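You operate a simulated robot arm through the tools that you are given. There is no shell and no other tool. Be economical: measure what you need, move in short steps, check, and stop when the job is done.

You are at the controls of a simulated robot arm. One attempt, no reset.

TASK
Melt the cheese in the pan with the blue handle at heat 1.
Fine: once golden, slide the pan out, dial to 0, grill off.

It is judged by the outcome, as a careful person would: the job done as asked, and still so three seconds after it is handed in. It fails if anything else is knocked over, pushed out of place, dropped, spilled or broken.

THE ROBOT
A 7-joint arm with a two-finger parallel gripper, fixed in place. Base frame: the origin is at the foot of the arm, x ahead of it, y to its left, z up; the work surface is at about z = 0.75. Readings come in m, rad, newtons and seconds.
With the tool pointing down near the work surface it reaches from about 0.3 to 0.68 m from the base axis. Its first joint turns from -1.152 to 1.152 rad. Payload 1.57 kg.
Tool frame: the origin (TCP) lies between the finger pads and is the grasp point; the fingertips stand 0.03 m ahead of it; z points along the fingers, y is the line along which they close. Largest opening 0.11 m; finger width 0.024, thickness 0.012; the body of the gripper, 0.048 by 0.112 m, starts 0.078 m behind the TCP.
Orientation is that of the tool frame in the base frame, as [roll, pitch, yaw] about the fixed x, y, z axes, in that order (R = Rz(yaw) Ry(pitch) Rx(roll)). With the fingers straight down and closing along the base's y, the tool's x points along the base's -x, its y along +y and its z along -z.

THE INTERFACE
- The arm moves only by the tool drive_tool. Its argument "motion" is a list of rows, each a list of 3 entries, a list of its own where there are three numbers: the shift along the tool's x, y, z in units of 25 mm (1.0 is 25 mm), then the turn, a rotation vector about the tool's x, y, z in units of 6 degrees (1.0 is 6 degrees), then the finger opening in m, from 0 to 0.11. In form: [[[tx, ty, tz], [wx, wy, wz], fingers], ...]. A call has 1 to 8 rows; each row shifts and turns the commanded pose from where the row before left it, along the tool's axes as they then stand. A call with a number of a shift or a turn outside -1 to 1 is refused whole. A row lasts 0.2 s, in which the tool goes at most 0.05 m and 0.15 rad; a call with a longer step from one row to the next is refused whole, and so is a gripper value outside its range. Where a pose cannot be reached the arm comes as near as it can. A force on the tool above 70 N (or 10 N above the force at the start of the call, whichever is more), or a blocked arm, ends the call early, and 0.2 s more pass. Each finger travels about 0.108 m/s and halts on what it meets, pressing with about 43 N; the grip force reading is that of the motor and also rises with nothing between the fingers. The clock runs only during rows and for 0.2 s after the last one: add rows that do not move to give the fingers time. The reply holds the time, the measured pose of the TCP, the force on the tool along the base axes, the opening and the grip force, in the units named above and with some noise.
- Cameras (640 x 400 px; columns grow to the right, rows downward): "scene" is fixed at [0.1437, -0.3923, 1.3998]; the picture's right is [0.82, -0.57, 0.00], its down [-0.38, -0.54, -0.76] and it looks along [0.43, 0.62, -0.65] (base axes); focal length 305 px, centre (320, 200). "wrist" rides on the gripper at [0.07, 0.016, -0.141] in the tool frame; the picture's right is [-0.23, 0.97, 0.00], its down [-0.86, -0.20, -0.48] and it looks along [-0.47, -0.11, 0.88] (tool axes); focal length 222 px, centre (320, 200). There is no depth. A picture from a camera that has moved, and an enlarged one, comes with that camera's place and axes in the base frame and with its lens. The place of the scene camera against the robot may be out by one fixed shift of up to 0.018 m in any direction.
- snapshot(camera): a new picture of that camera. No time passes.
- zoom(camera, box): a new picture of the part [left, top, right, bottom] of that camera's present view, enlarged. No time passes.
- close_job(): hands the job in; it is judged then, once.

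Work in short steps. Places have to be worked out from the pictures, the camera data and where the tool is seen: move nearer, look again, correct. Check each grasp and each placing, and mend what went wrong. You have 120 turns and 68 pictures in all, those below and enlarged ones among them. Open the gripper and draw the arm clear of the work before you hand the job in, unless the task says otherwise; then end with one line.

The tools are called after "Request:" as a command line: name --argument value ..., lists and objects as JSON in quotes. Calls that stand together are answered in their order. drive_tool: Moves the arm, as the interface text tells. Its arguments: {"type":"object","properties":{"motion":{"type":"array","items":{"type":"array"}}},"required":["motion"]} The other tools are called the same way: snapshot (camera) takes a picture; zoom (camera, box) takes an enlarged picture of a part of a camera's view; close_job () hands the job in.

At the start:

```text
time_s: 0.0
eef_pos: [0.3128, 0.1144, 1.1565]
tool_rot: [-3.141, 0.001, -3.141]
wrist_force: [-0.9, -0.5, -0.1]
finger_gap: 0.1099
finger_force: 0.2
```

scene: 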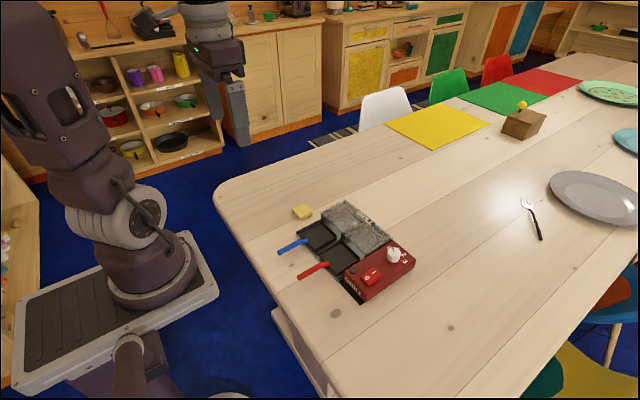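
wrist: 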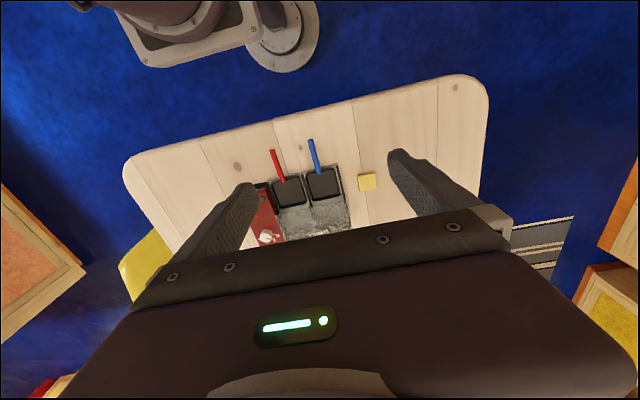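

I'll look closer at the raclette grill, pans and cheese before moving.

Request:
zoom --camera "scene" --box '[260, 180, 430, 310]'

Request:
zoom --camera "wrist" --box '[230, 120, 400, 250]'

```text
3.08 times, centred on (345, 245) of scene
camera zoom: at [0.1437, -0.3923, 1.3998], right [0.82, -0.57, 0.0], down [-0.38, -0.54, -0.76], along [0.43, 0.62, -0.65], focal length 938 px, centre (243, 62)
```

zoom: 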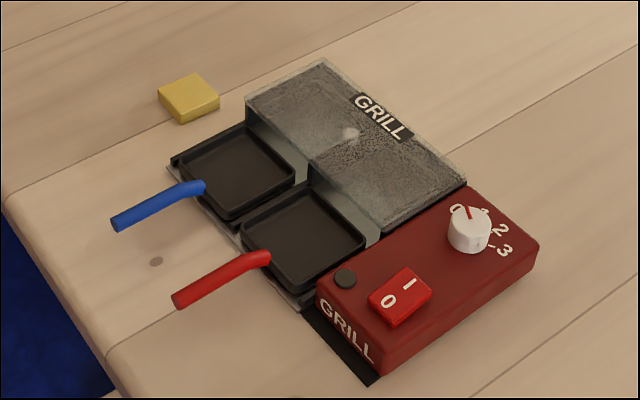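

```text
3.08 times, centred on (315, 185) of wrist
camera zoom: at [0.2428, 0.131, 1.2968], right [0.23, 0.97, 0.0], down [0.86, -0.2, 0.48], along [0.47, -0.11, -0.88], focal length 684 px, centre (335, 246)
```

zoom: 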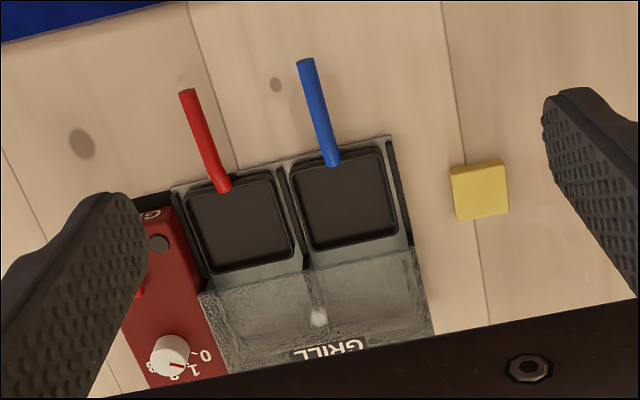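

The cheese seems to be at about (0.50, 0.195), the blue handle at y≈0.08 and x 0.36–0.45, the dial at (0.577, -0.097) and the switch at (0.50, -0.10). I'll move above the cheese and look again.

Request:
drive_tool --motion '[[[-0.94, 0.4, 1], [0, 0, 0], 0.11], [[-0.94, 0.4, 1], [0, 0, 0], 0.11], [[-0.94, 0.4, 1], [0, 0, 0], 0.1], [[-0.94, 0.4, 1], [0, 0, 0], 0.09], [[-0.94, 0.4, 1], [0, 0, 0], 0.08], [[-0.94, 0.4, 1], [0, 0, 0], 0.075], [[-0.94, 0.4, 1], [0, 0, 0], 0.075], [[-0.9, 0.4, 1], [0, 0, 0], 0.075]]'

Request:
snapshot --camera "wrist"

Request:
snapshot --camera "scene"

```text
time_s: 1.8
eef_pos: [0.4994, 0.1952, 0.9555]
tool_rot: [-3.14, 0.0, 3.141]
wrist_force: [0.6, 0.6, 0.1]
finger_gap: 0.0752
finger_force: 0.1
```

```text
63 pictures are left
camera wrist: at [0.4292, 0.211, 1.0962], right [0.23, 0.97, 0.0], down [0.85, -0.2, 0.48], along [0.47, -0.11, -0.88], focal length 222 px, centre (320, 200)
```

wrist: 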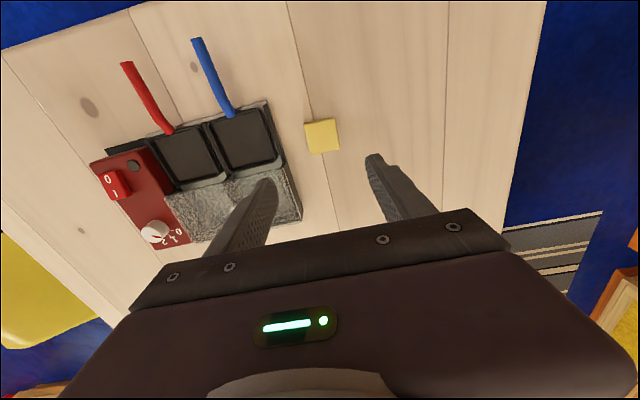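

```text
62 pictures are left
```

scene: 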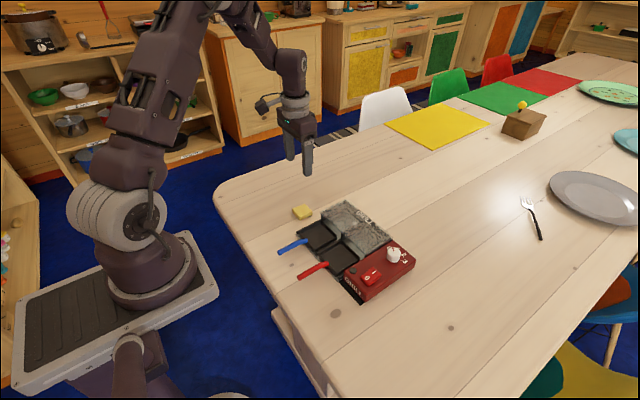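

The cheese reads (0.502, 0.197), aligned with the base axes. I'm descending to grip its upper part.

Request:
drive_tool --motion '[[[-0.1, 0.06, 1], [0, 0, 0], 0.075], [[0, 0, 1], [0, 0, 0], 0.075], [[0, 0, 1], [0, 0, 0], 0.075], [[0, 0, 1], [0, 0, 0], 0.075], [[0, 0, 1], [0, 0, 0], 0.075], [[0, 0, 0.9], [0, 0, 0], 0.075], [[0, 0, 0], [0, 0, 0], 0.075]]'

Request:
zoom --camera "scene" --box '[260, 150, 430, 280]'

Request:
snapshot --camera "wrist"

```text
time_s: 3.4
eef_pos: [0.5033, 0.1948, 0.8064]
tool_rot: [3.141, 0.0, 3.142]
wrist_force: [-0.1, 0.0, 0.6]
finger_gap: 0.0751
finger_force: 0.1
```

```text
3.08 times, centred on (345, 215) of scene
camera zoom: at [0.1437, -0.3923, 1.3998], right [0.82, -0.57, 0.0], down [-0.38, -0.54, -0.76], along [0.43, 0.62, -0.65], focal length 938 px, centre (243, 154)
```

zoom: 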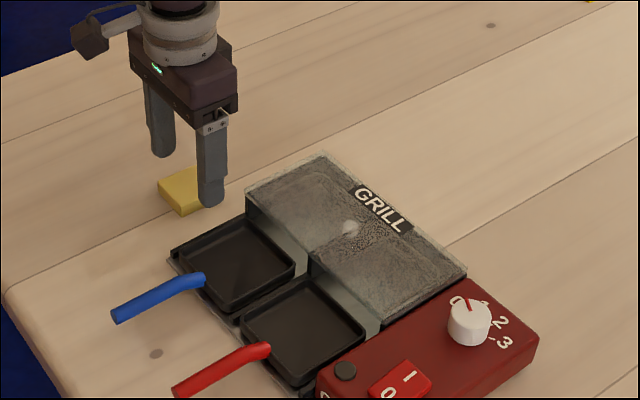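

```text
60 pictures are left
camera wrist: at [0.4326, 0.2119, 0.9476], right [0.23, 0.97, 0.0], down [0.85, -0.2, 0.48], along [0.47, -0.11, -0.88], focal length 222 px, centre (320, 200)
```

wrist: 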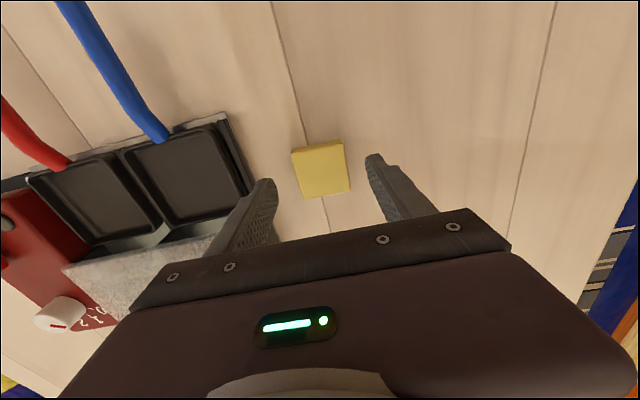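

The fingers straddle the cheese. I'll lower to z≈0.787 and close.

Request:
drive_tool --motion '[[[0.1, 0.1, 0.78], [0, 0, 0], 0.075], [[0, 0, 0], [0, 0, 0], 0.06], [[0, 0, 0], [0, 0, 0], 0.035], [[0, 0, 0], [0, 0, 0], 0.035], [[0, 0, 0], [0, 0, 0], 0.035]]'

Request:
snapshot --camera "wrist"

```text
time_s: 4.6
eef_pos: [0.5015, 0.1982, 0.7872]
tool_rot: [-3.14, -0.001, -3.141]
wrist_force: [0.6, 0.0, 0.1]
finger_gap: 0.0449
finger_force: 43.1
```

```text
59 pictures are left
camera wrist: at [0.4311, 0.2151, 0.9289], right [0.23, 0.97, 0.0], down [0.86, -0.2, 0.48], along [0.47, -0.11, -0.88], focal length 222 px, centre (320, 200)
```

wrist: 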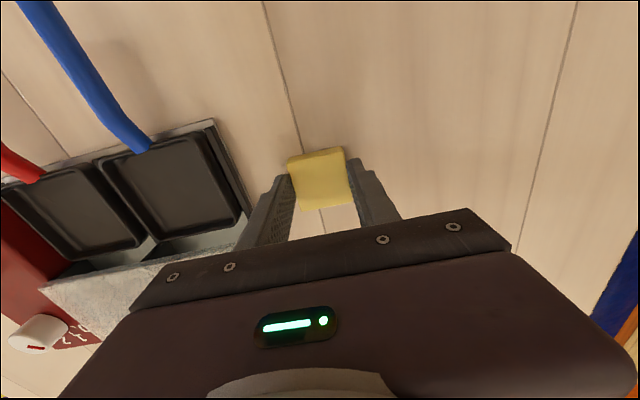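

Cheese is held (gap 0.045). The blue pan centre is about (0.484, 0.081); I'll lift, carry over it, and check.

Request:
drive_tool --motion '[[[0, 0, -1], [0, 0, 0], 0.035], [[0, 0, -1], [0, 0, 0], 0.035], [[0, 0, -0.6], [0, 0, 0], 0.035], [[0.2, -1, 0], [0, 0, 0], 0.035], [[0.2, -1, 0], [0, 0, 0], 0.035], [[0.15, -1, 0], [0, 0, 0], 0.035], [[0.1, -1, 0], [0, 0, 0], 0.035], [[0, -0.65, 0], [0, 0, 0], 0.035]]'

Request:
snapshot --camera "wrist"

Request:
zoom --camera "scene" --box '[260, 170, 430, 300]'

```text
time_s: 6.4
eef_pos: [0.4838, 0.0826, 0.8519]
tool_rot: [3.141, -0.002, -3.141]
wrist_force: [-0.2, -0.7, 0.7]
finger_gap: 0.0444
finger_force: 42.8
```

```text
58 pictures are left
camera wrist: at [0.4136, 0.0985, 0.9936], right [0.23, 0.97, 0.0], down [0.86, -0.2, 0.48], along [0.47, -0.11, -0.88], focal length 222 px, centre (320, 200)
```

wrist: 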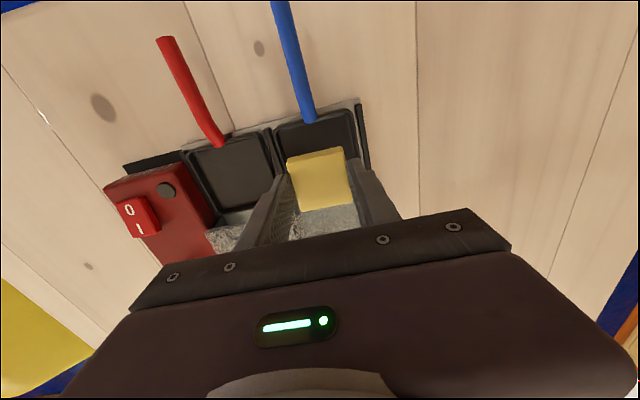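

```text
3.08 times, centred on (345, 235) of scene
camera zoom: at [0.1437, -0.3923, 1.3998], right [0.82, -0.57, 0.0], down [-0.38, -0.54, -0.76], along [0.43, 0.62, -0.65], focal length 938 px, centre (243, 92)
```

zoom: 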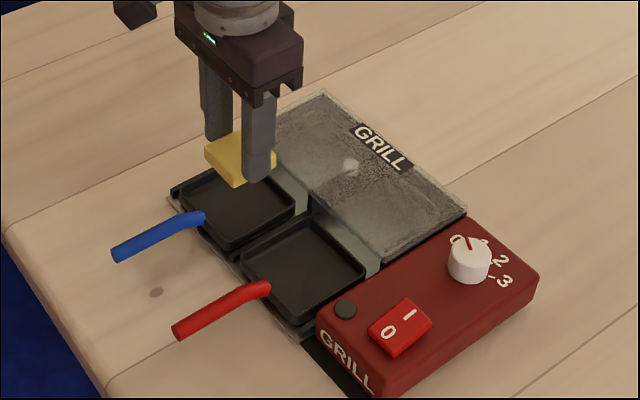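

Cheese is centred over the blue pan; I'm lowering to just above its floor.

Request:
drive_tool --motion '[[[0, -0.06, 0.7], [0, 0, 0], 0.035], [[0, 0, 0.7], [0, 0, 0], 0.035], [[0, 0, 0.5], [0, 0, 0], 0.035], [[0, 0, 0], [0, 0, 0], 0.035]]'

Request:
zoom --camera "scene" --box '[290, 195, 370, 256]'

```text
time_s: 7.4
eef_pos: [0.4835, 0.0804, 0.8056]
tool_rot: [3.141, 0.001, 3.141]
wrist_force: [-0.4, -0.2, -0.5]
finger_gap: 0.0448
finger_force: 43.1
```

```text
6.56 times, centred on (330, 226) of scene
camera zoom: at [0.1437, -0.3923, 1.3998], right [0.82, -0.57, 0.0], down [-0.38, -0.54, -0.76], along [0.43, 0.62, -0.65], focal length 1998 px, centre (254, 33)
```

zoom: 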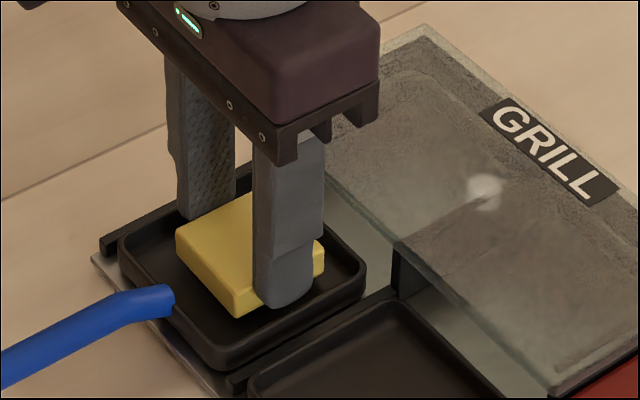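

Inside the pan, still slightly above the floor. I'll lower gently.

Request:
drive_tool --motion '[[[0.1, 0, 0.15], [0, 0, 0], 0.035], [[0, 0, 0.15], [0, 0, 0], 0.035], [[0, 0, 0], [0, 0, 0], 0.035]]'

Request:
zoom --camera "scene" --box '[290, 195, 370, 256]'

```text
time_s: 8.2
eef_pos: [0.4801, 0.0819, 0.7993]
tool_rot: [3.141, 0.001, -3.141]
wrist_force: [-2.4, -0.8, 23.7]
finger_gap: 0.0444
finger_force: 42.8
```

```text
6.56 times, centred on (330, 226) of scene
camera zoom: at [0.1433, -0.3924, 1.3998], right [0.82, -0.57, 0.0], down [-0.38, -0.54, -0.76], along [0.43, 0.62, -0.65], focal length 1998 px, centre (254, 33)
```

zoom: 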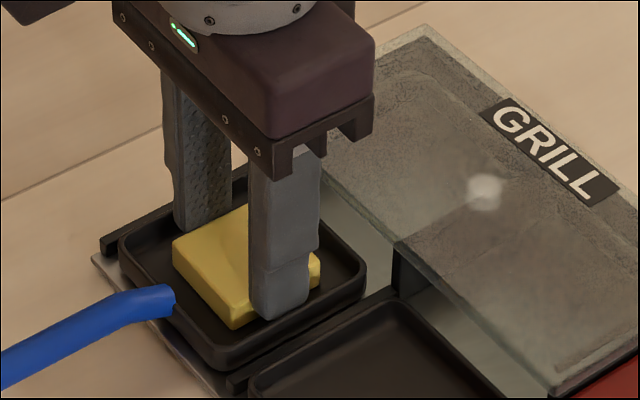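

Contact with the pan floor (24 N up). I'm releasing with a small opening and rising.

Request:
drive_tool --motion '[[[0, 0, -0.05], [0, 0, 0], 0.05], [[0, 0, 0], [0, 0, 0], 0.054], [[0, 0, -0.5], [0, 0, 0], 0.054], [[0, 0, -1], [0, 0, 0], 0.054], [[0, 0, -1], [0, 0, 0], 0.06], [[0, 0, -1], [0, 0, 0], 0.06]]'

Request:
snapshot --camera "wrist"

Request:
zoom --camera "scene" --box '[260, 180, 430, 310]'

```text
time_s: 9.6
eef_pos: [0.4823, 0.081, 0.8893]
tool_rot: [-3.14, 0.0, -3.141]
wrist_force: [-0.6, 0.1, -1.6]
finger_gap: 0.0515
finger_force: 0.1
```

```text
54 pictures are left
camera wrist: at [0.4123, 0.0975, 1.0292], right [0.23, 0.97, 0.0], down [0.86, -0.2, 0.48], along [0.47, -0.11, -0.88], focal length 222 px, centre (320, 200)
```

wrist: 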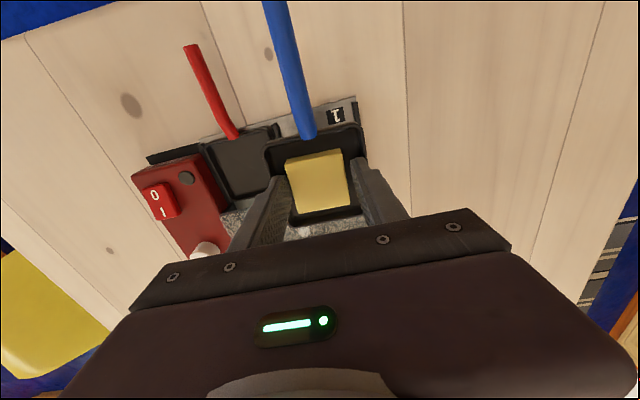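

```text
3.08 times, centred on (345, 245) of scene
camera zoom: at [0.1437, -0.3923, 1.3998], right [0.82, -0.57, 0.0], down [-0.38, -0.54, -0.76], along [0.43, 0.62, -0.65], focal length 938 px, centre (243, 62)
```

zoom: 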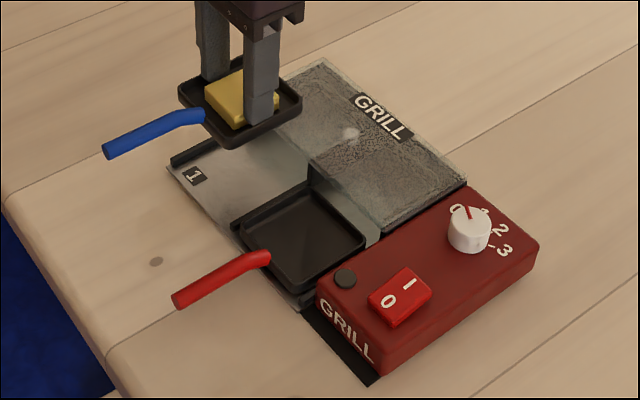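

The open fingers wedged against the pan walls (gap 0.0515) and lifted the pan with the cheese in it. I'll lower it straight back onto its tray, keeping the spread until it lands.

Request:
drive_tool --motion '[[[0, 0, 0.8], [0, 0, 0], 0.06], [[0, 0, 0.8], [0, 0, 0], 0.06], [[0, 0, 0.8], [0, 0, 0], 0.06], [[0, 0, 0.5], [0, 0, 0], 0.06], [[0, 0, 0.3], [0, 0, 0], 0.06], [[0, 0, 0.15], [0, 0, 0], 0.06], [[0, 0, 0], [0, 0, 0], 0.06]]'

Request:
zoom --camera "scene" --box '[280, 195, 380, 271]'

```text
time_s: 11.2
eef_pos: [0.4824, 0.0804, 0.8035]
tool_rot: [3.141, 0.0, 3.14]
wrist_force: [-0.5, -0.5, -2.0]
finger_gap: 0.0515
finger_force: 0.1
```

```text
5.26 times, centred on (330, 233) of scene
camera zoom: at [0.1437, -0.3923, 1.3998], right [0.82, -0.57, 0.0], down [-0.38, -0.54, -0.76], along [0.43, 0.62, -0.65], focal length 1604 px, centre (267, 26)
```

zoom: 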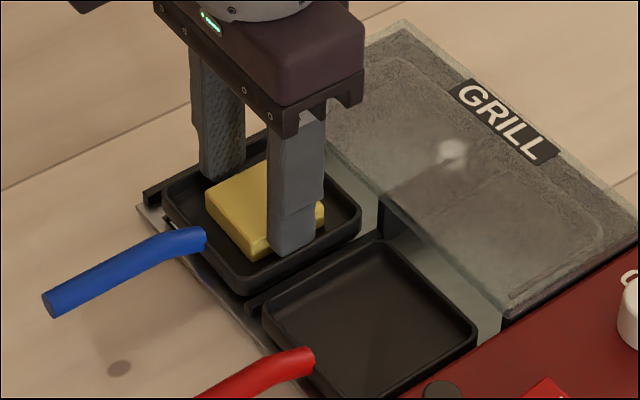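

Nearly seated, with about 2–3 mm still to go (force still hangs at -2 N). I'm lowering in tiny steps.

Request:
drive_tool --motion '[[[0, 0, 0.08], [0, 0, 0], 0.06], [[0, 0, 0.06], [0, 0, 0], 0.06], [[0, 0, 0], [0, 0, 0], 0.06]]'

```text
time_s: 12.0
eef_pos: [0.4815, 0.0807, 0.7999]
tool_rot: [3.141, -0.001, -3.14]
wrist_force: [1.1, -0.6, -0.8]
finger_gap: 0.0513
finger_force: 0.0
```

Request:
drive_tool --motion '[[[0, 0, 0.06], [0, 0, 0], 0.06], [[0, 0, 0], [0, 0, 0], 0.06]]'

Request:
zoom --camera "scene" --box '[280, 195, 380, 271]'

```text
time_s: 12.6
eef_pos: [0.4812, 0.0805, 0.7983]
tool_rot: [3.141, 0.0, -3.14]
wrist_force: [2.0, -0.5, 8.9]
finger_gap: 0.051
finger_force: 0.1
```

```text
5.26 times, centred on (330, 233) of scene
camera zoom: at [0.1436, -0.3924, 1.3998], right [0.82, -0.57, 0.0], down [-0.38, -0.54, -0.76], along [0.43, 0.62, -0.65], focal length 1604 px, centre (267, 26)
```

zoom: 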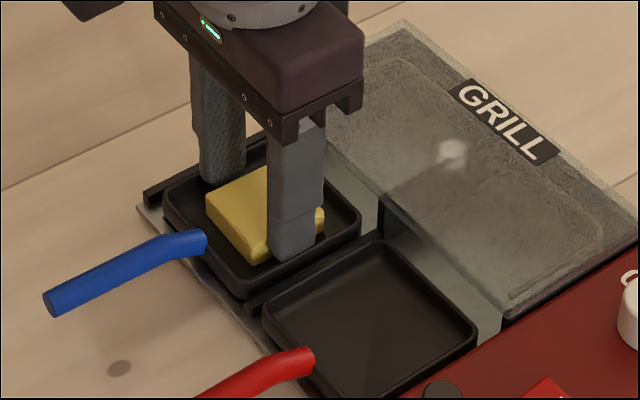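

Seated (9 N). I'll narrow the fingers slightly so they touch neither wall nor cheese, and rise a little to check.

Request:
drive_tool --motion '[[[0, 0, 0], [0, 0, 0], 0.048], [[0, 0, 0], [0, 0, 0], 0.048], [[0, 0, -0.3], [0, 0, 0], 0.048], [[0, 0, -0.3], [0, 0, 0], 0.048]]'

Request:
zoom --camera "scene" --box '[280, 195, 380, 271]'

```text
time_s: 13.6
eef_pos: [0.4819, 0.0817, 0.813]
tool_rot: [3.14, 0.0, 3.141]
wrist_force: [-0.2, 0.0, 0.6]
finger_gap: 0.0479
finger_force: 0.0
```

```text
5.26 times, centred on (330, 233) of scene
camera zoom: at [0.1437, -0.3923, 1.3998], right [0.82, -0.57, 0.0], down [-0.38, -0.54, -0.76], along [0.43, 0.62, -0.65], focal length 1604 px, centre (267, 26)
```

zoom: 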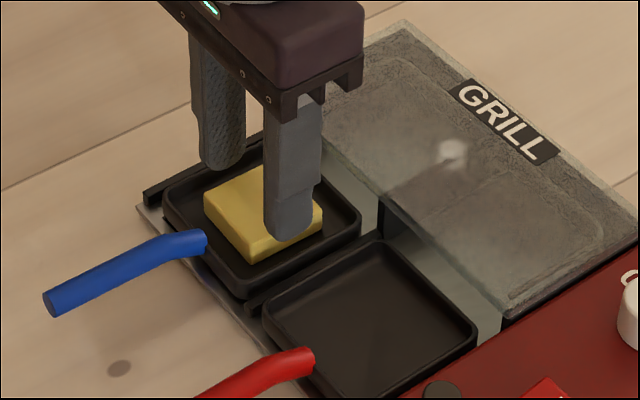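

Pan and cheese stay seated now. I'll rise and move above the control box to see the dial and switch before heating.

Request:
drive_tool --motion '[[[0, 0, -1], [0, 0, 0], 0.048], [[0, 0, -1], [0, 0, 0], 0.048], [[0, -1, -1], [0, 0, 0], 0.06], [[-0.6, -1, -1], [0, 0, 0], 0.06], [[-0.6, -1, 0], [0, 0, 0], 0.06], [[-0.6, -1, 0], [0, 0, 0], 0.06], [[-0.6, -1, 0], [0, 0, 0], 0.06], [[-0.6, -1, 0], [0, 0, 0], 0.06]]'

Request:
zoom --camera "wrist" --box '[200, 50, 440, 220]'

Request:
zoom --camera "scene" --box '[330, 220, 430, 296]'

```text
time_s: 15.4
eef_pos: [0.5561, -0.0691, 0.9122]
tool_rot: [3.141, 0.0, -3.14]
wrist_force: [0.0, -0.5, -0.5]
finger_gap: 0.0601
finger_force: 0.1
```

```text
2.35 times, centred on (320, 135) of wrist
camera zoom: at [0.4864, -0.052, 1.0538], right [0.23, 0.97, 0.0], down [0.86, -0.2, 0.48], along [0.47, -0.11, -0.88], focal length 523 px, centre (320, 353)
```

zoom: 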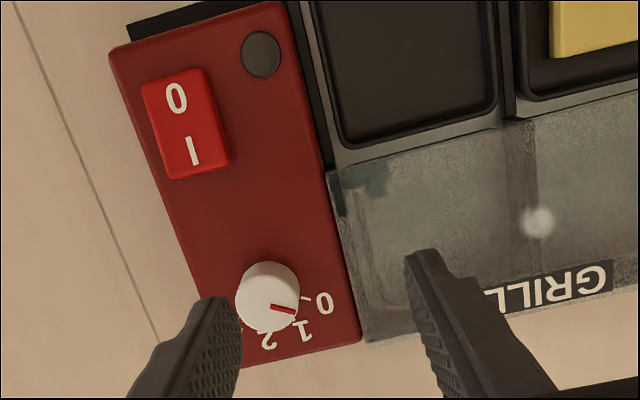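

```text
5.26 times, centred on (380, 258) of scene
camera zoom: at [0.1437, -0.3923, 1.3998], right [0.82, -0.57, 0.0], down [-0.38, -0.54, -0.76], along [0.43, 0.62, -0.65], focal length 1604 px, centre (4, -105)
```

zoom: 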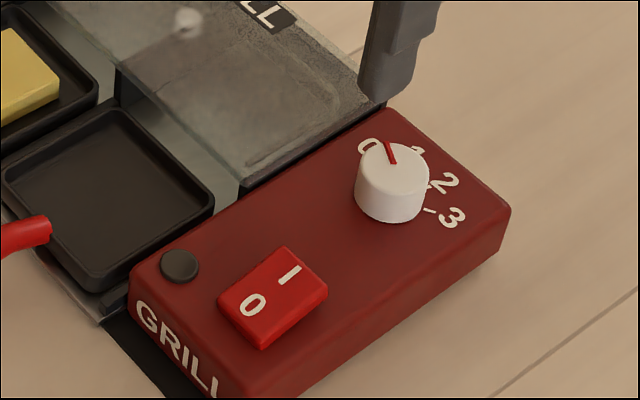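

Knob centre is about (0.583, -0.100), pointer at 0; heat 1 is roughly 40–45° clockwise. The switch's "I" end is near (0.512, -0.116). I'm moving over the knob and descending part way.

Request:
drive_tool --motion '[[[-0.6, -0.62, 0], [0, 0, 0], 0.05], [[-0.48, -0.62, 0.4], [0, 0, 0], 0.045], [[0, 0, 0.9], [0, 0, 0], 0.045], [[0, 0, 0.9], [0, 0, 0], 0.045], [[0, 0, 0], [0, 0, 0], 0.045]]'

Request:
zoom --camera "wrist" --box '[200, 90, 440, 260]'

Request:
zoom --camera "scene" --box '[350, 210, 430, 271]'

```text
time_s: 16.6
eef_pos: [0.5847, -0.1004, 0.858]
tool_rot: [3.141, 0.0, 3.141]
wrist_force: [0.3, 0.5, 0.3]
finger_gap: 0.045
finger_force: 0.1
```

```text
2.35 times, centred on (320, 175) of wrist
camera zoom: at [0.5142, -0.0834, 0.999], right [0.23, 0.97, 0.0], down [0.85, -0.2, 0.48], along [0.47, -0.11, -0.88], focal length 523 px, centre (320, 259)
```

zoom: 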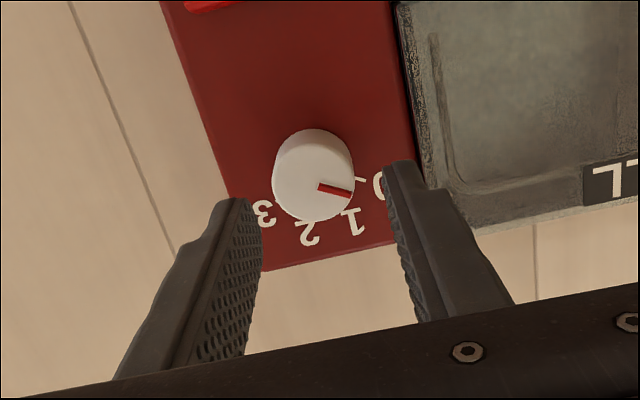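

```text
6.56 times, centred on (390, 240) of scene
camera zoom: at [0.1437, -0.3923, 1.3998], right [0.82, -0.57, 0.0], down [-0.38, -0.54, -0.76], along [0.43, 0.62, -0.65], focal length 1998 px, centre (-139, -66)
```

zoom: 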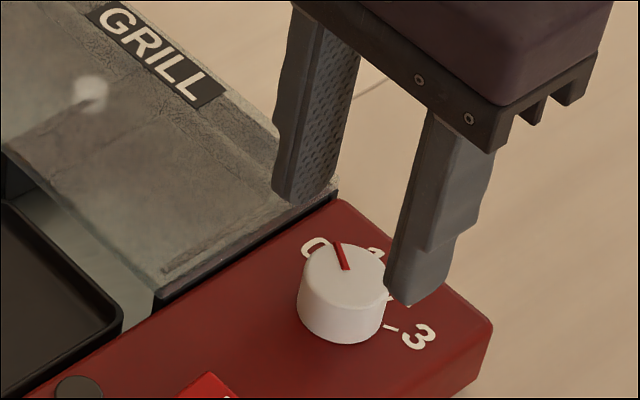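

Centred well on the knob (radius ~15 mm); labels are spaced about 40°. I'm descending and gripping it.

Request:
drive_tool --motion '[[[0, -0.03, 0.6], [0, 0, 0], 0.045], [[0, 0, 0.6], [0, 0, 0], 0.045], [[0, 0, 0], [0, 0, 0], 0.04], [[0, 0, 0], [0, 0, 0], 0.028], [[0, 0, 0], [0, 0, 0], 0.025]]'

Request:
zoom --camera "wrist" --box '[200, 90, 440, 260]'

Request:
zoom --camera "scene" --box '[350, 210, 430, 271]'

```text
time_s: 17.8
eef_pos: [0.5848, -0.1007, 0.8293]
tool_rot: [-3.139, -0.001, 3.141]
wrist_force: [2.3, -8.8, -1.1]
finger_gap: 0.0315
finger_force: 40.3
```

```text
2.35 times, centred on (320, 175) of wrist
camera zoom: at [0.5145, -0.0854, 0.9702], right [0.23, 0.97, 0.0], down [0.85, -0.2, 0.48], along [0.47, -0.11, -0.88], focal length 523 px, centre (320, 259)
```

zoom: 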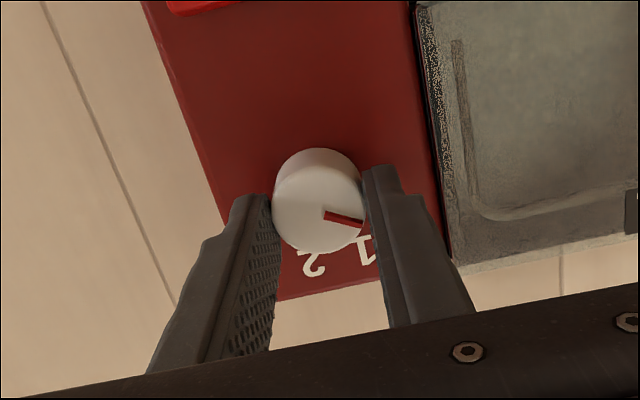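

```text
6.56 times, centred on (390, 240) of scene
camera zoom: at [0.1438, -0.3926, 1.3997], right [0.82, -0.57, 0.0], down [-0.38, -0.54, -0.76], along [0.43, 0.62, -0.65], focal length 1998 px, centre (-139, -66)
```

zoom: 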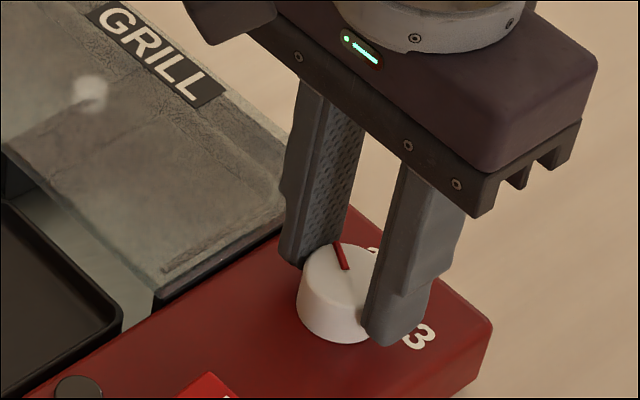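

Knob gripped (gap 0.0315). I'm turning 40° clockwise (about +tool z).

Request:
drive_tool --motion '[[[0, -0.03, 0], [0, 0, 1], 0.025], [[0, 0, 0], [0, 0, 1], 0.025], [[0, 0, 0], [0, 0, 1], 0.025], [[0, 0, 0], [0, 0, 1], 0.025], [[0, 0, 0], [0, 0, 1], 0.025], [[0, 0, 0], [0, 0, 1], 0.025], [[0, 0, 0], [0, 0, 0.67], 0.025], [[0, 0, 0], [0, 0, 0], 0.025]]'

Request:
zoom --camera "wrist" --box '[200, 90, 440, 260]'

Request:
zoom --camera "scene" --box '[350, 210, 430, 271]'

```text
time_s: 19.6
eef_pos: [0.5828, -0.1025, 0.8289]
tool_rot: [-3.142, 0.003, 2.441]
wrist_force: [10.0, -26.7, 11.8]
finger_gap: 0.0314
finger_force: 40.0
```

```text
2.35 times, centred on (320, 175) of wrist
camera zoom: at [0.5404, -0.0455, 0.97], right [0.8, 0.6, 0.0], down [0.52, -0.7, 0.48], along [0.29, -0.39, -0.88], focal length 523 px, centre (320, 259)
```

zoom: 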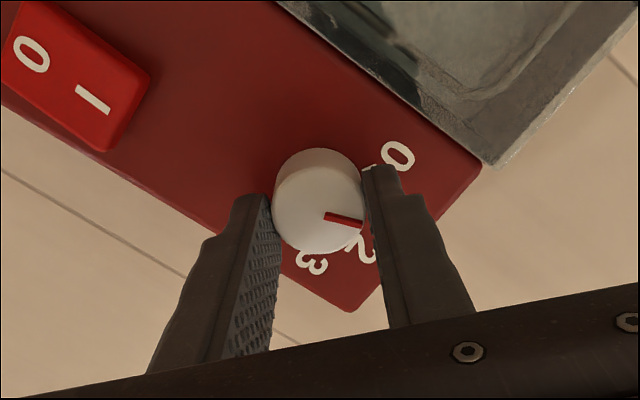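

```text
6.56 times, centred on (390, 240) of scene
camera zoom: at [0.1437, -0.3929, 1.3996], right [0.82, -0.57, 0.0], down [-0.38, -0.54, -0.76], along [0.43, 0.62, -0.65], focal length 1998 px, centre (-139, -66)
```

zoom: 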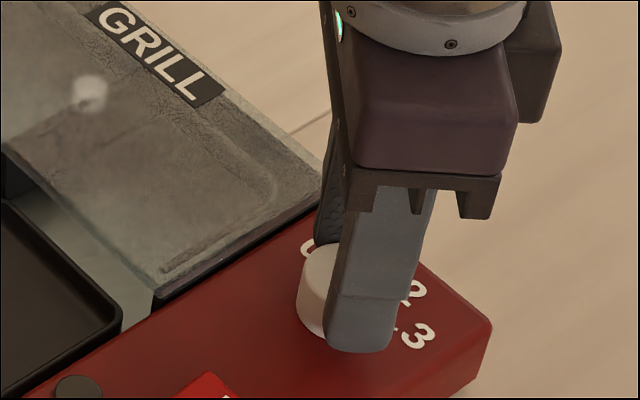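

The knob turned with the gripper. I'm releasing, rising, and checking the pointer.

Request:
drive_tool --motion '[[[0, 0, 0], [0, 0, 0], 0.045], [[0, 0, 0], [0, 0, 0], 0.045], [[0, 0, -1], [0, 0, 0], 0.045], [[0, 0, -1], [0, 0, 0], 0.045], [[0, 0, -0.5], [0, 0, -1], 0.045], [[0, 0, 0], [0, 0, -1], 0.045], [[0, 0, 0], [0, 0, -1], 0.045]]'

Request:
zoom --camera "wrist" --box '[200, 50, 440, 220]'

```text
time_s: 21.2
eef_pos: [0.5831, -0.101, 0.8904]
tool_rot: [-3.141, 0.001, 2.758]
wrist_force: [-0.3, -0.5, -0.6]
finger_gap: 0.045
finger_force: 0.1
```

```text
2.35 times, centred on (320, 135) of wrist
camera zoom: at [0.5243, -0.0607, 1.0321], right [0.57, 0.82, 0.0], down [0.72, -0.5, 0.48], along [0.39, -0.28, -0.88], focal length 523 px, centre (320, 353)
```

zoom: 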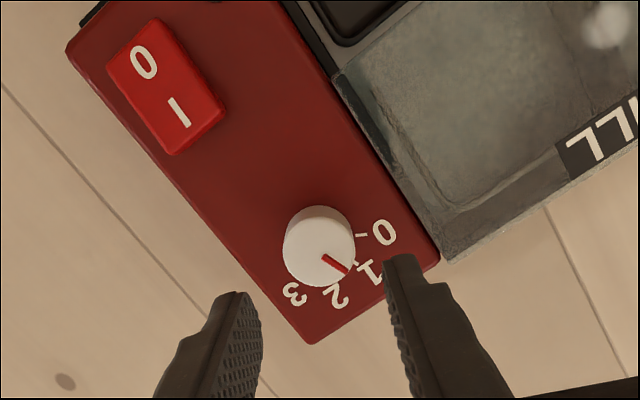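

Pointer measures ~69° vs label 1 at ~70–73°: set on 1. Now I'll close the fingers, square up, and move over the "I" end of the switch.

Request:
drive_tool --motion '[[[0, 0, 0], [0, 0, -1], 0.03], [[0, 0, 0], [0, 0, -1], 0.01], [[0, 0, 0], [0, 0, -1], 0], [[0, 0, 0], [0, 0, -0.65], 0], [[0.9, -0.2, 0], [0, 0, 0], 0], [[0.97, -0.2, 0], [0, 0, 0], 0], [[0.97, -0.2, 0.9], [0, 0, 0], 0], [[0, 0, 0.2], [0, 0, 0], 0]]'

Request:
zoom --camera "scene" --box '[340, 225, 420, 286]'

Request:
zoom --camera "wrist" --box '[200, 50, 440, 220]'

```text
time_s: 23.0
eef_pos: [0.5121, -0.1171, 0.864]
tool_rot: [3.141, -0.001, 3.138]
wrist_force: [-1.1, 0.4, -1.5]
finger_gap: 0.0
finger_force: 21.4
```

```text
6.56 times, centred on (380, 256) of scene
camera zoom: at [0.1437, -0.3924, 1.3998], right [0.82, -0.57, 0.0], down [-0.38, -0.54, -0.76], along [0.43, 0.62, -0.65], focal length 1998 px, centre (-73, -164)
```

zoom: 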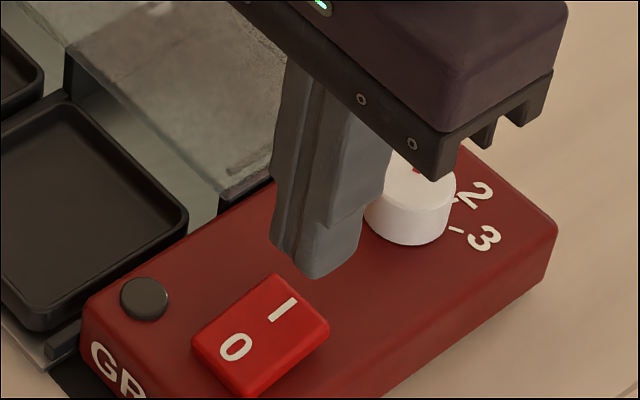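

```text
2.35 times, centred on (320, 135) of wrist
camera zoom: at [0.442, -0.1006, 1.006], right [0.23, 0.97, 0.0], down [0.85, -0.2, 0.48], along [0.47, -0.11, -0.88], focal length 523 px, centre (320, 353)
```

zoom: 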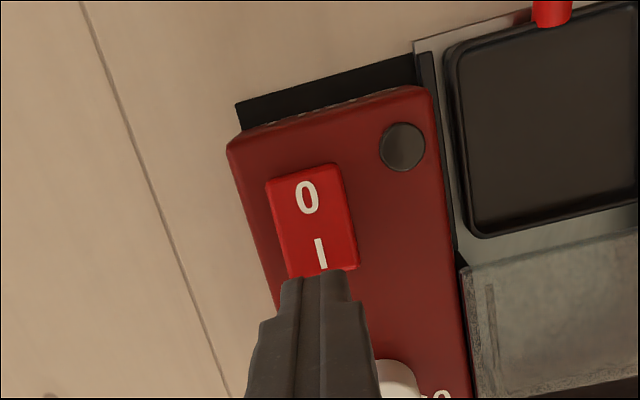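

Fingertips are just above the "I" end. I'm pressing down gradually.

Request:
drive_tool --motion '[[[0, 0, 0.5], [0, 0, 0], 0], [[0, 0, 0.4], [0, 0, 0], 0], [[0, 0, 0.2], [0, 0, 0], 0], [[0, 0, 0.15], [0, 0, 0], 0], [[0, 0, 0.1], [0, 0, 0], 0], [[0, 0, 0], [0, 0, 0], 0]]'

Request:
zoom --camera "scene" --box '[340, 225, 420, 286]'

```text
time_s: 24.4
eef_pos: [0.5136, -0.1158, 0.8328]
tool_rot: [-3.14, 0.006, 3.138]
wrist_force: [0.9, 4.9, 60.1]
finger_gap: 0.0001
finger_force: 21.3
```

```text
6.56 times, centred on (380, 256) of scene
camera zoom: at [0.1427, -0.392, 1.4], right [0.82, -0.57, 0.0], down [-0.37, -0.54, -0.76], along [0.43, 0.62, -0.65], focal length 1998 px, centre (-73, -164)
```

zoom: 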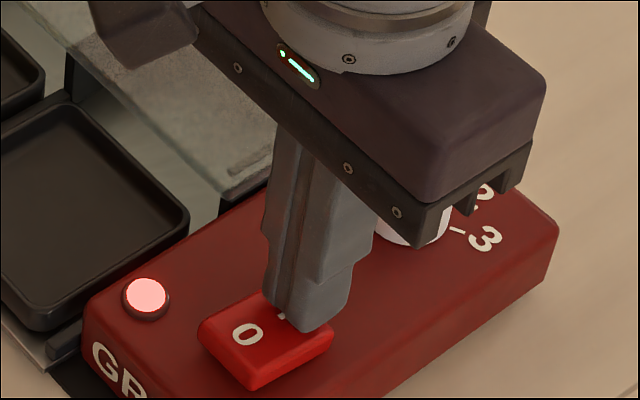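

The lamp is lit: grill on. Now rise and go over the blue handle.

Request:
drive_tool --motion '[[[0, 0, -1], [0, 0, 0], 0], [[0, 0, -1], [0, 0, 0], 0], [[0.6, 1, -1], [0, 0, 0], 0.02], [[0.65, 1, 0], [0, 0, 0], 0.04], [[0.65, 1, 0], [0, 0, 0], 0.05], [[0.65, 1, 0], [0, 0, 0], 0.05], [[0.65, 1, 0], [0, 0, 0], 0.05], [[0.65, 1, 0], [0, 0, 0], 0.05]]'

Request:
drive_tool --motion '[[[0.6, 0.95, 0], [0, 0, 0], 0.05], [[0.5, 0.95, 0], [0, 0, 0], 0.05], [[0, 0, 0], [0, 0, 0], 0.05]]'

Request:
snapshot --camera "wrist"

Request:
zoom --camera "scene" --box '[260, 180, 430, 310]'

```text
time_s: 26.2
eef_pos: [0.4145, 0.0343, 0.9042]
tool_rot: [3.14, -0.001, 3.14]
wrist_force: [-0.7, 0.6, -0.6]
finger_gap: 0.0501
finger_force: 0.1
```

```text
time_s: 27.0
eef_pos: [0.3886, 0.0806, 0.9063]
tool_rot: [-3.142, -0.001, 3.139]
wrist_force: [0.5, -0.1, -0.4]
finger_gap: 0.0501
finger_force: 0.0
```

```text
37 pictures are left
camera wrist: at [0.3184, 0.0973, 1.0464], right [0.23, 0.97, 0.0], down [0.85, -0.2, 0.48], along [0.47, -0.11, -0.88], focal length 222 px, centre (320, 200)
```

wrist: 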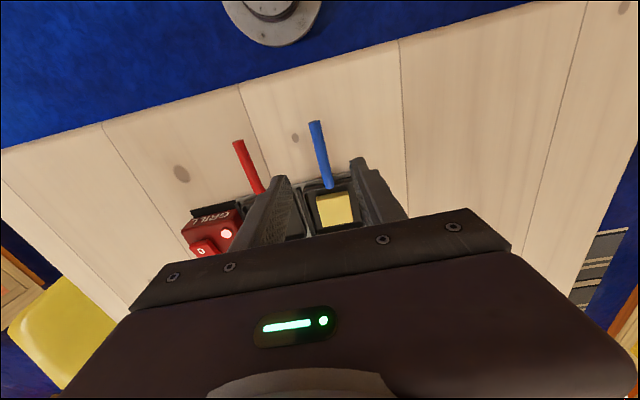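

```text
3.08 times, centred on (345, 245) of scene
camera zoom: at [0.1437, -0.3923, 1.3998], right [0.82, -0.57, 0.0], down [-0.38, -0.54, -0.76], along [0.43, 0.62, -0.65], focal length 938 px, centre (243, 62)
```

zoom: 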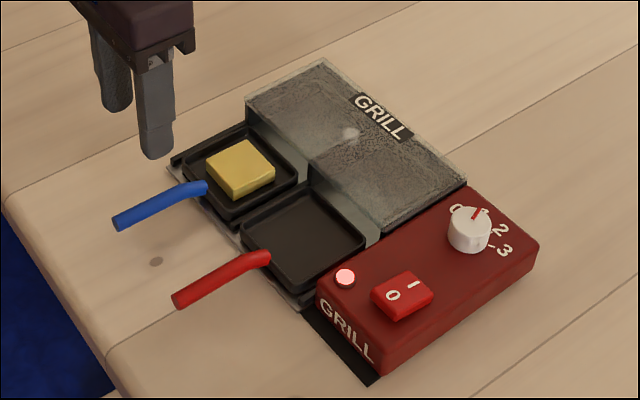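

Grill on at 1, cheese centred in the pan. I'm descending around the blue handle at x≈0.39.

Request:
drive_tool --motion '[[[0, 0.05, 1], [0, 0, 0], 0.05], [[0, 0, 1], [0, 0, 0], 0.05], [[0, 0, 1], [0, 0, 0], 0.05], [[0, 0, 1], [0, 0, 0], 0.05], [[0, 0, 0.6], [0, 0, 0], 0.05], [[0, 0, 0], [0, 0, 0], 0.05]]'

Request:
zoom --camera "scene" --box '[270, 190, 370, 266]'

Request:
snapshot --camera "wrist"

```text
time_s: 28.4
eef_pos: [0.39, 0.0811, 0.7899]
tool_rot: [-3.141, -0.001, 3.139]
wrist_force: [-0.1, -0.4, 0.1]
finger_gap: 0.0501
finger_force: 0.1
```

```text
5.26 times, centred on (320, 228) of scene
camera zoom: at [0.1437, -0.3923, 1.3998], right [0.82, -0.57, 0.0], down [-0.38, -0.54, -0.76], along [0.43, 0.62, -0.65], focal length 1604 px, centre (320, 53)
```

zoom: 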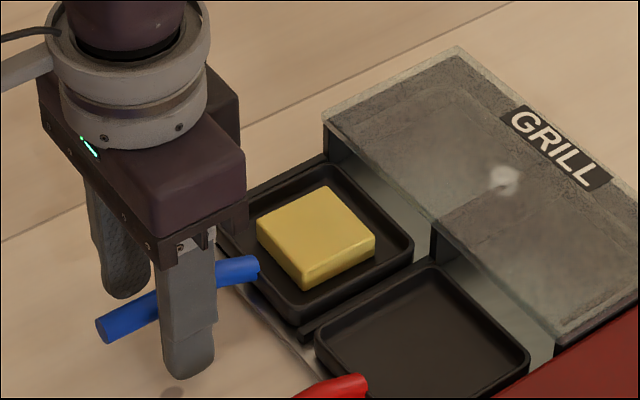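

```text
34 pictures are left
camera wrist: at [0.3204, 0.0989, 0.9311], right [0.23, 0.97, 0.0], down [0.85, -0.2, 0.48], along [0.47, -0.11, -0.88], focal length 222 px, centre (320, 200)
```

wrist: 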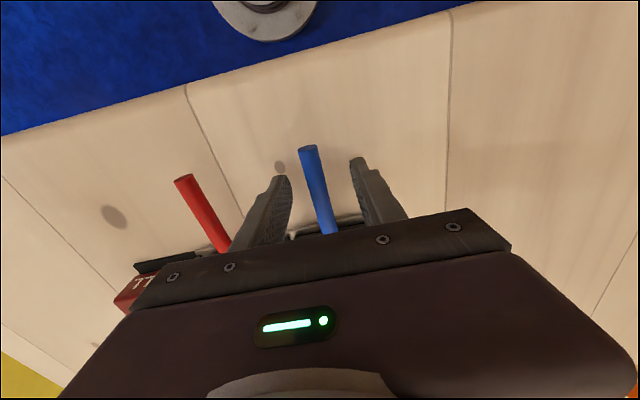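

The handle is between the fingers at about TCP height. I'm closing to grip.

Request:
drive_tool --motion '[[[0, 0, 0], [0, 0, 0], 0.03], [[0, 0, 0], [0, 0, 0], 0.005], [[0, 0, 0], [0, 0, 0], 0.005], [[0, 0, 0], [0, 0, 0], 0.005]]'

```text
time_s: 29.4
eef_pos: [0.3905, 0.0844, 0.79]
tool_rot: [3.14, 0.0, 3.14]
wrist_force: [0.4, 0.1, -0.8]
finger_gap: 0.0128
finger_force: 29.7
```

Gripped (gap 0.0128). I'm sliding the pan in along +x, in short steps.

Request:
drive_tool --motion '[[[-0.5, 0, 0], [0, 0, 0], 0.005], [[-0.5, 0, 0], [0, 0, 0], 0.005], [[-0.5, 0, 0], [0, 0, 0], 0.005], [[0, 0, 0], [0, 0, 0], 0.005]]'

Request:
zoom --camera "scene" --box '[270, 190, 370, 266]'

```text
time_s: 30.4
eef_pos: [0.4267, 0.0821, 0.7905]
tool_rot: [-3.141, 0.0, 3.14]
wrist_force: [-2.4, -0.1, 8.4]
finger_gap: 0.0129
finger_force: 30.1
```

```text
5.26 times, centred on (320, 228) of scene
camera zoom: at [0.1435, -0.3923, 1.3998], right [0.82, -0.57, 0.0], down [-0.38, -0.54, -0.76], along [0.43, 0.62, -0.65], focal length 1604 px, centre (320, 53)
```

zoom: 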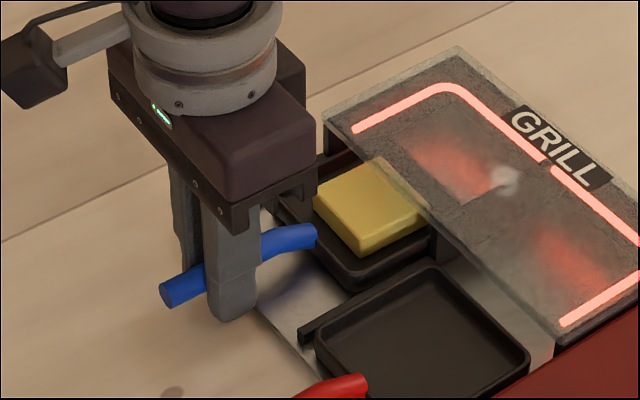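

The cheese is passing under the hood cleanly and the coils glow. I'll continue.

Request:
drive_tool --motion '[[[-0.5, 0, 0], [0, 0, 0], 0.005], [[-0.5, 0, 0], [0, 0, 0], 0.005], [[-0.5, 0, 0], [0, 0, 0], 0.005], [[0, 0, 0], [0, 0, 0], 0.005]]'

Request:
zoom --camera "scene" --box '[290, 190, 390, 266]'

```text
time_s: 31.4
eef_pos: [0.4648, 0.0816, 0.7903]
tool_rot: [3.141, -0.001, 3.139]
wrist_force: [0.5, 0.0, -0.7]
finger_gap: 0.013
finger_force: 29.4
```

```text
5.26 times, centred on (340, 228) of scene
camera zoom: at [0.1437, -0.3923, 1.3998], right [0.82, -0.57, 0.0], down [-0.38, -0.54, -0.76], along [0.43, 0.62, -0.65], focal length 1604 px, centre (215, 53)
```

zoom: 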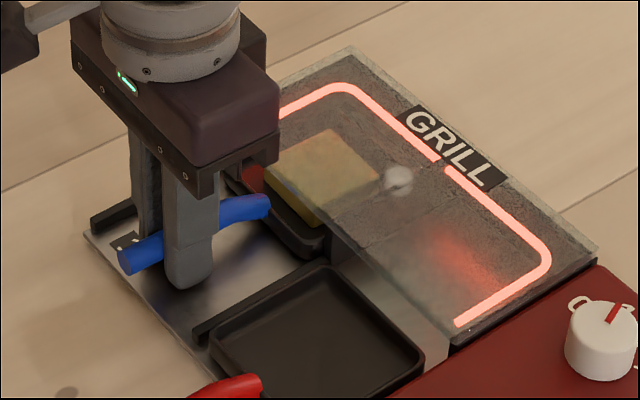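

Nearly under. I'll push about 25 mm more, watching for a stop.

Request:
drive_tool --motion '[[[-0.4, 0, 0], [0, 0, 0], 0.005], [[-0.3, 0, 0], [0, 0, 0], 0.005], [[-0.2, 0, 0], [0, 0, 0], 0.005], [[0, 0, 0], [0, 0, 0], 0.005]]'

Request:
zoom --camera "scene" --box '[290, 190, 390, 266]'

```text
time_s: 32.4
eef_pos: [0.4852, 0.0818, 0.79]
tool_rot: [-3.14, -0.003, 3.139]
wrist_force: [-14.0, -3.4, 0.6]
finger_gap: 0.0132
finger_force: 29.7
```

```text
5.26 times, centred on (340, 228) of scene
camera zoom: at [0.1434, -0.3924, 1.3998], right [0.82, -0.57, 0.0], down [-0.38, -0.54, -0.76], along [0.43, 0.62, -0.65], focal length 1604 px, centre (215, 53)
```

zoom: 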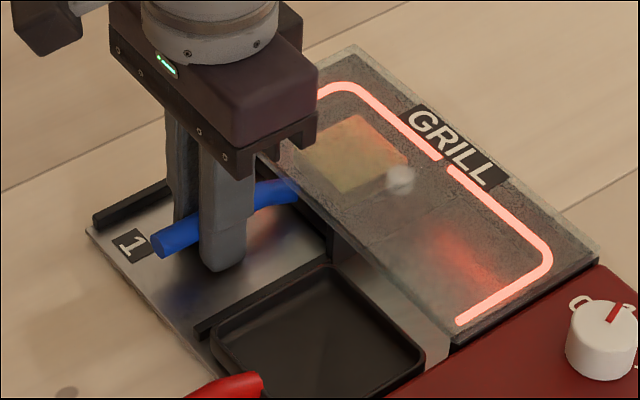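

The pan has reached its end stop (-14 N). I'll ease off and wait while holding the handle, checking colour.

Request:
drive_tool --motion '[[[0.07, 0, 0], [0, 0, 0], 0.005], [[0, 0, 0], [0, 0, 0], 0.005], [[0, 0, 0], [0, 0, 0], 0.005], [[0, 0, 0], [0, 0, 0], 0.005], [[0, 0, 0], [0, 0, 0], 0.005], [[0, 0, 0], [0, 0, 0], 0.005], [[0, 0, 0], [0, 0, 0], 0.005], [[0, 0, 0], [0, 0, 0], 0.005]]'

Request:
zoom --camera "scene" --box '[320, 195, 380, 240]'

```text
time_s: 34.2
eef_pos: [0.4846, 0.0831, 0.7894]
tool_rot: [-3.141, 0.0, 3.14]
wrist_force: [0.9, -0.2, -0.3]
finger_gap: 0.013
finger_force: 29.5
```

```text
8.89 times, centred on (350, 218) of scene
camera zoom: at [0.1437, -0.3923, 1.3998], right [0.82, -0.57, 0.0], down [-0.38, -0.54, -0.76], along [0.43, 0.62, -0.65], focal length 2708 px, centre (53, 44)
```

zoom: 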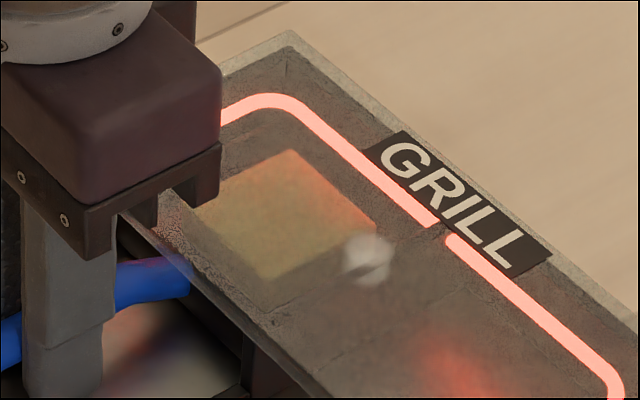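

Still pale and unmelted. I'll wait more.

Request:
drive_tool --motion '[[[0, 0, 0], [0, 0, 0], 0.005], [[0, 0, 0], [0, 0, 0], 0.005], [[0, 0, 0], [0, 0, 0], 0.005], [[0, 0, 0], [0, 0, 0], 0.005], [[0, 0, 0], [0, 0, 0], 0.005], [[0, 0, 0], [0, 0, 0], 0.005], [[0, 0, 0], [0, 0, 0], 0.005], [[0, 0, 0], [0, 0, 0], 0.005]]'

Request:
drive_tool --motion '[[[0, 0, 0], [0, 0, 0], 0.005], [[0, 0, 0], [0, 0, 0], 0.005], [[0, 0, 0], [0, 0, 0], 0.005], [[0, 0, 0], [0, 0, 0], 0.005], [[0, 0, 0], [0, 0, 0], 0.005], [[0, 0, 0], [0, 0, 0], 0.005], [[0, 0, 0], [0, 0, 0], 0.005], [[0, 0, 0], [0, 0, 0], 0.005]]'

Request:
zoom --camera "scene" --box '[320, 195, 380, 240]'

```text
time_s: 36.0
eef_pos: [0.4857, 0.0841, 0.7901]
tool_rot: [-3.141, 0.002, 3.139]
wrist_force: [0.3, 0.3, -0.7]
finger_gap: 0.0131
finger_force: 30.3
```

```text
time_s: 37.8
eef_pos: [0.4853, 0.0821, 0.7902]
tool_rot: [3.141, -0.001, 3.141]
wrist_force: [-0.2, -0.1, -0.4]
finger_gap: 0.013
finger_force: 29.7
```

```text
8.89 times, centred on (350, 218) of scene
camera zoom: at [0.1437, -0.3923, 1.3998], right [0.82, -0.57, 0.0], down [-0.38, -0.54, -0.76], along [0.43, 0.62, -0.65], focal length 2708 px, centre (53, 44)
```

zoom: 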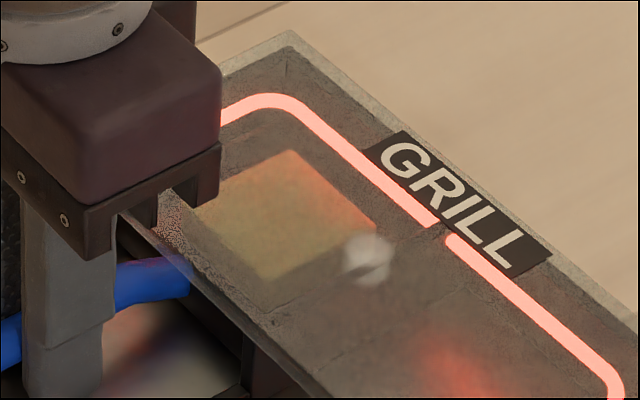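

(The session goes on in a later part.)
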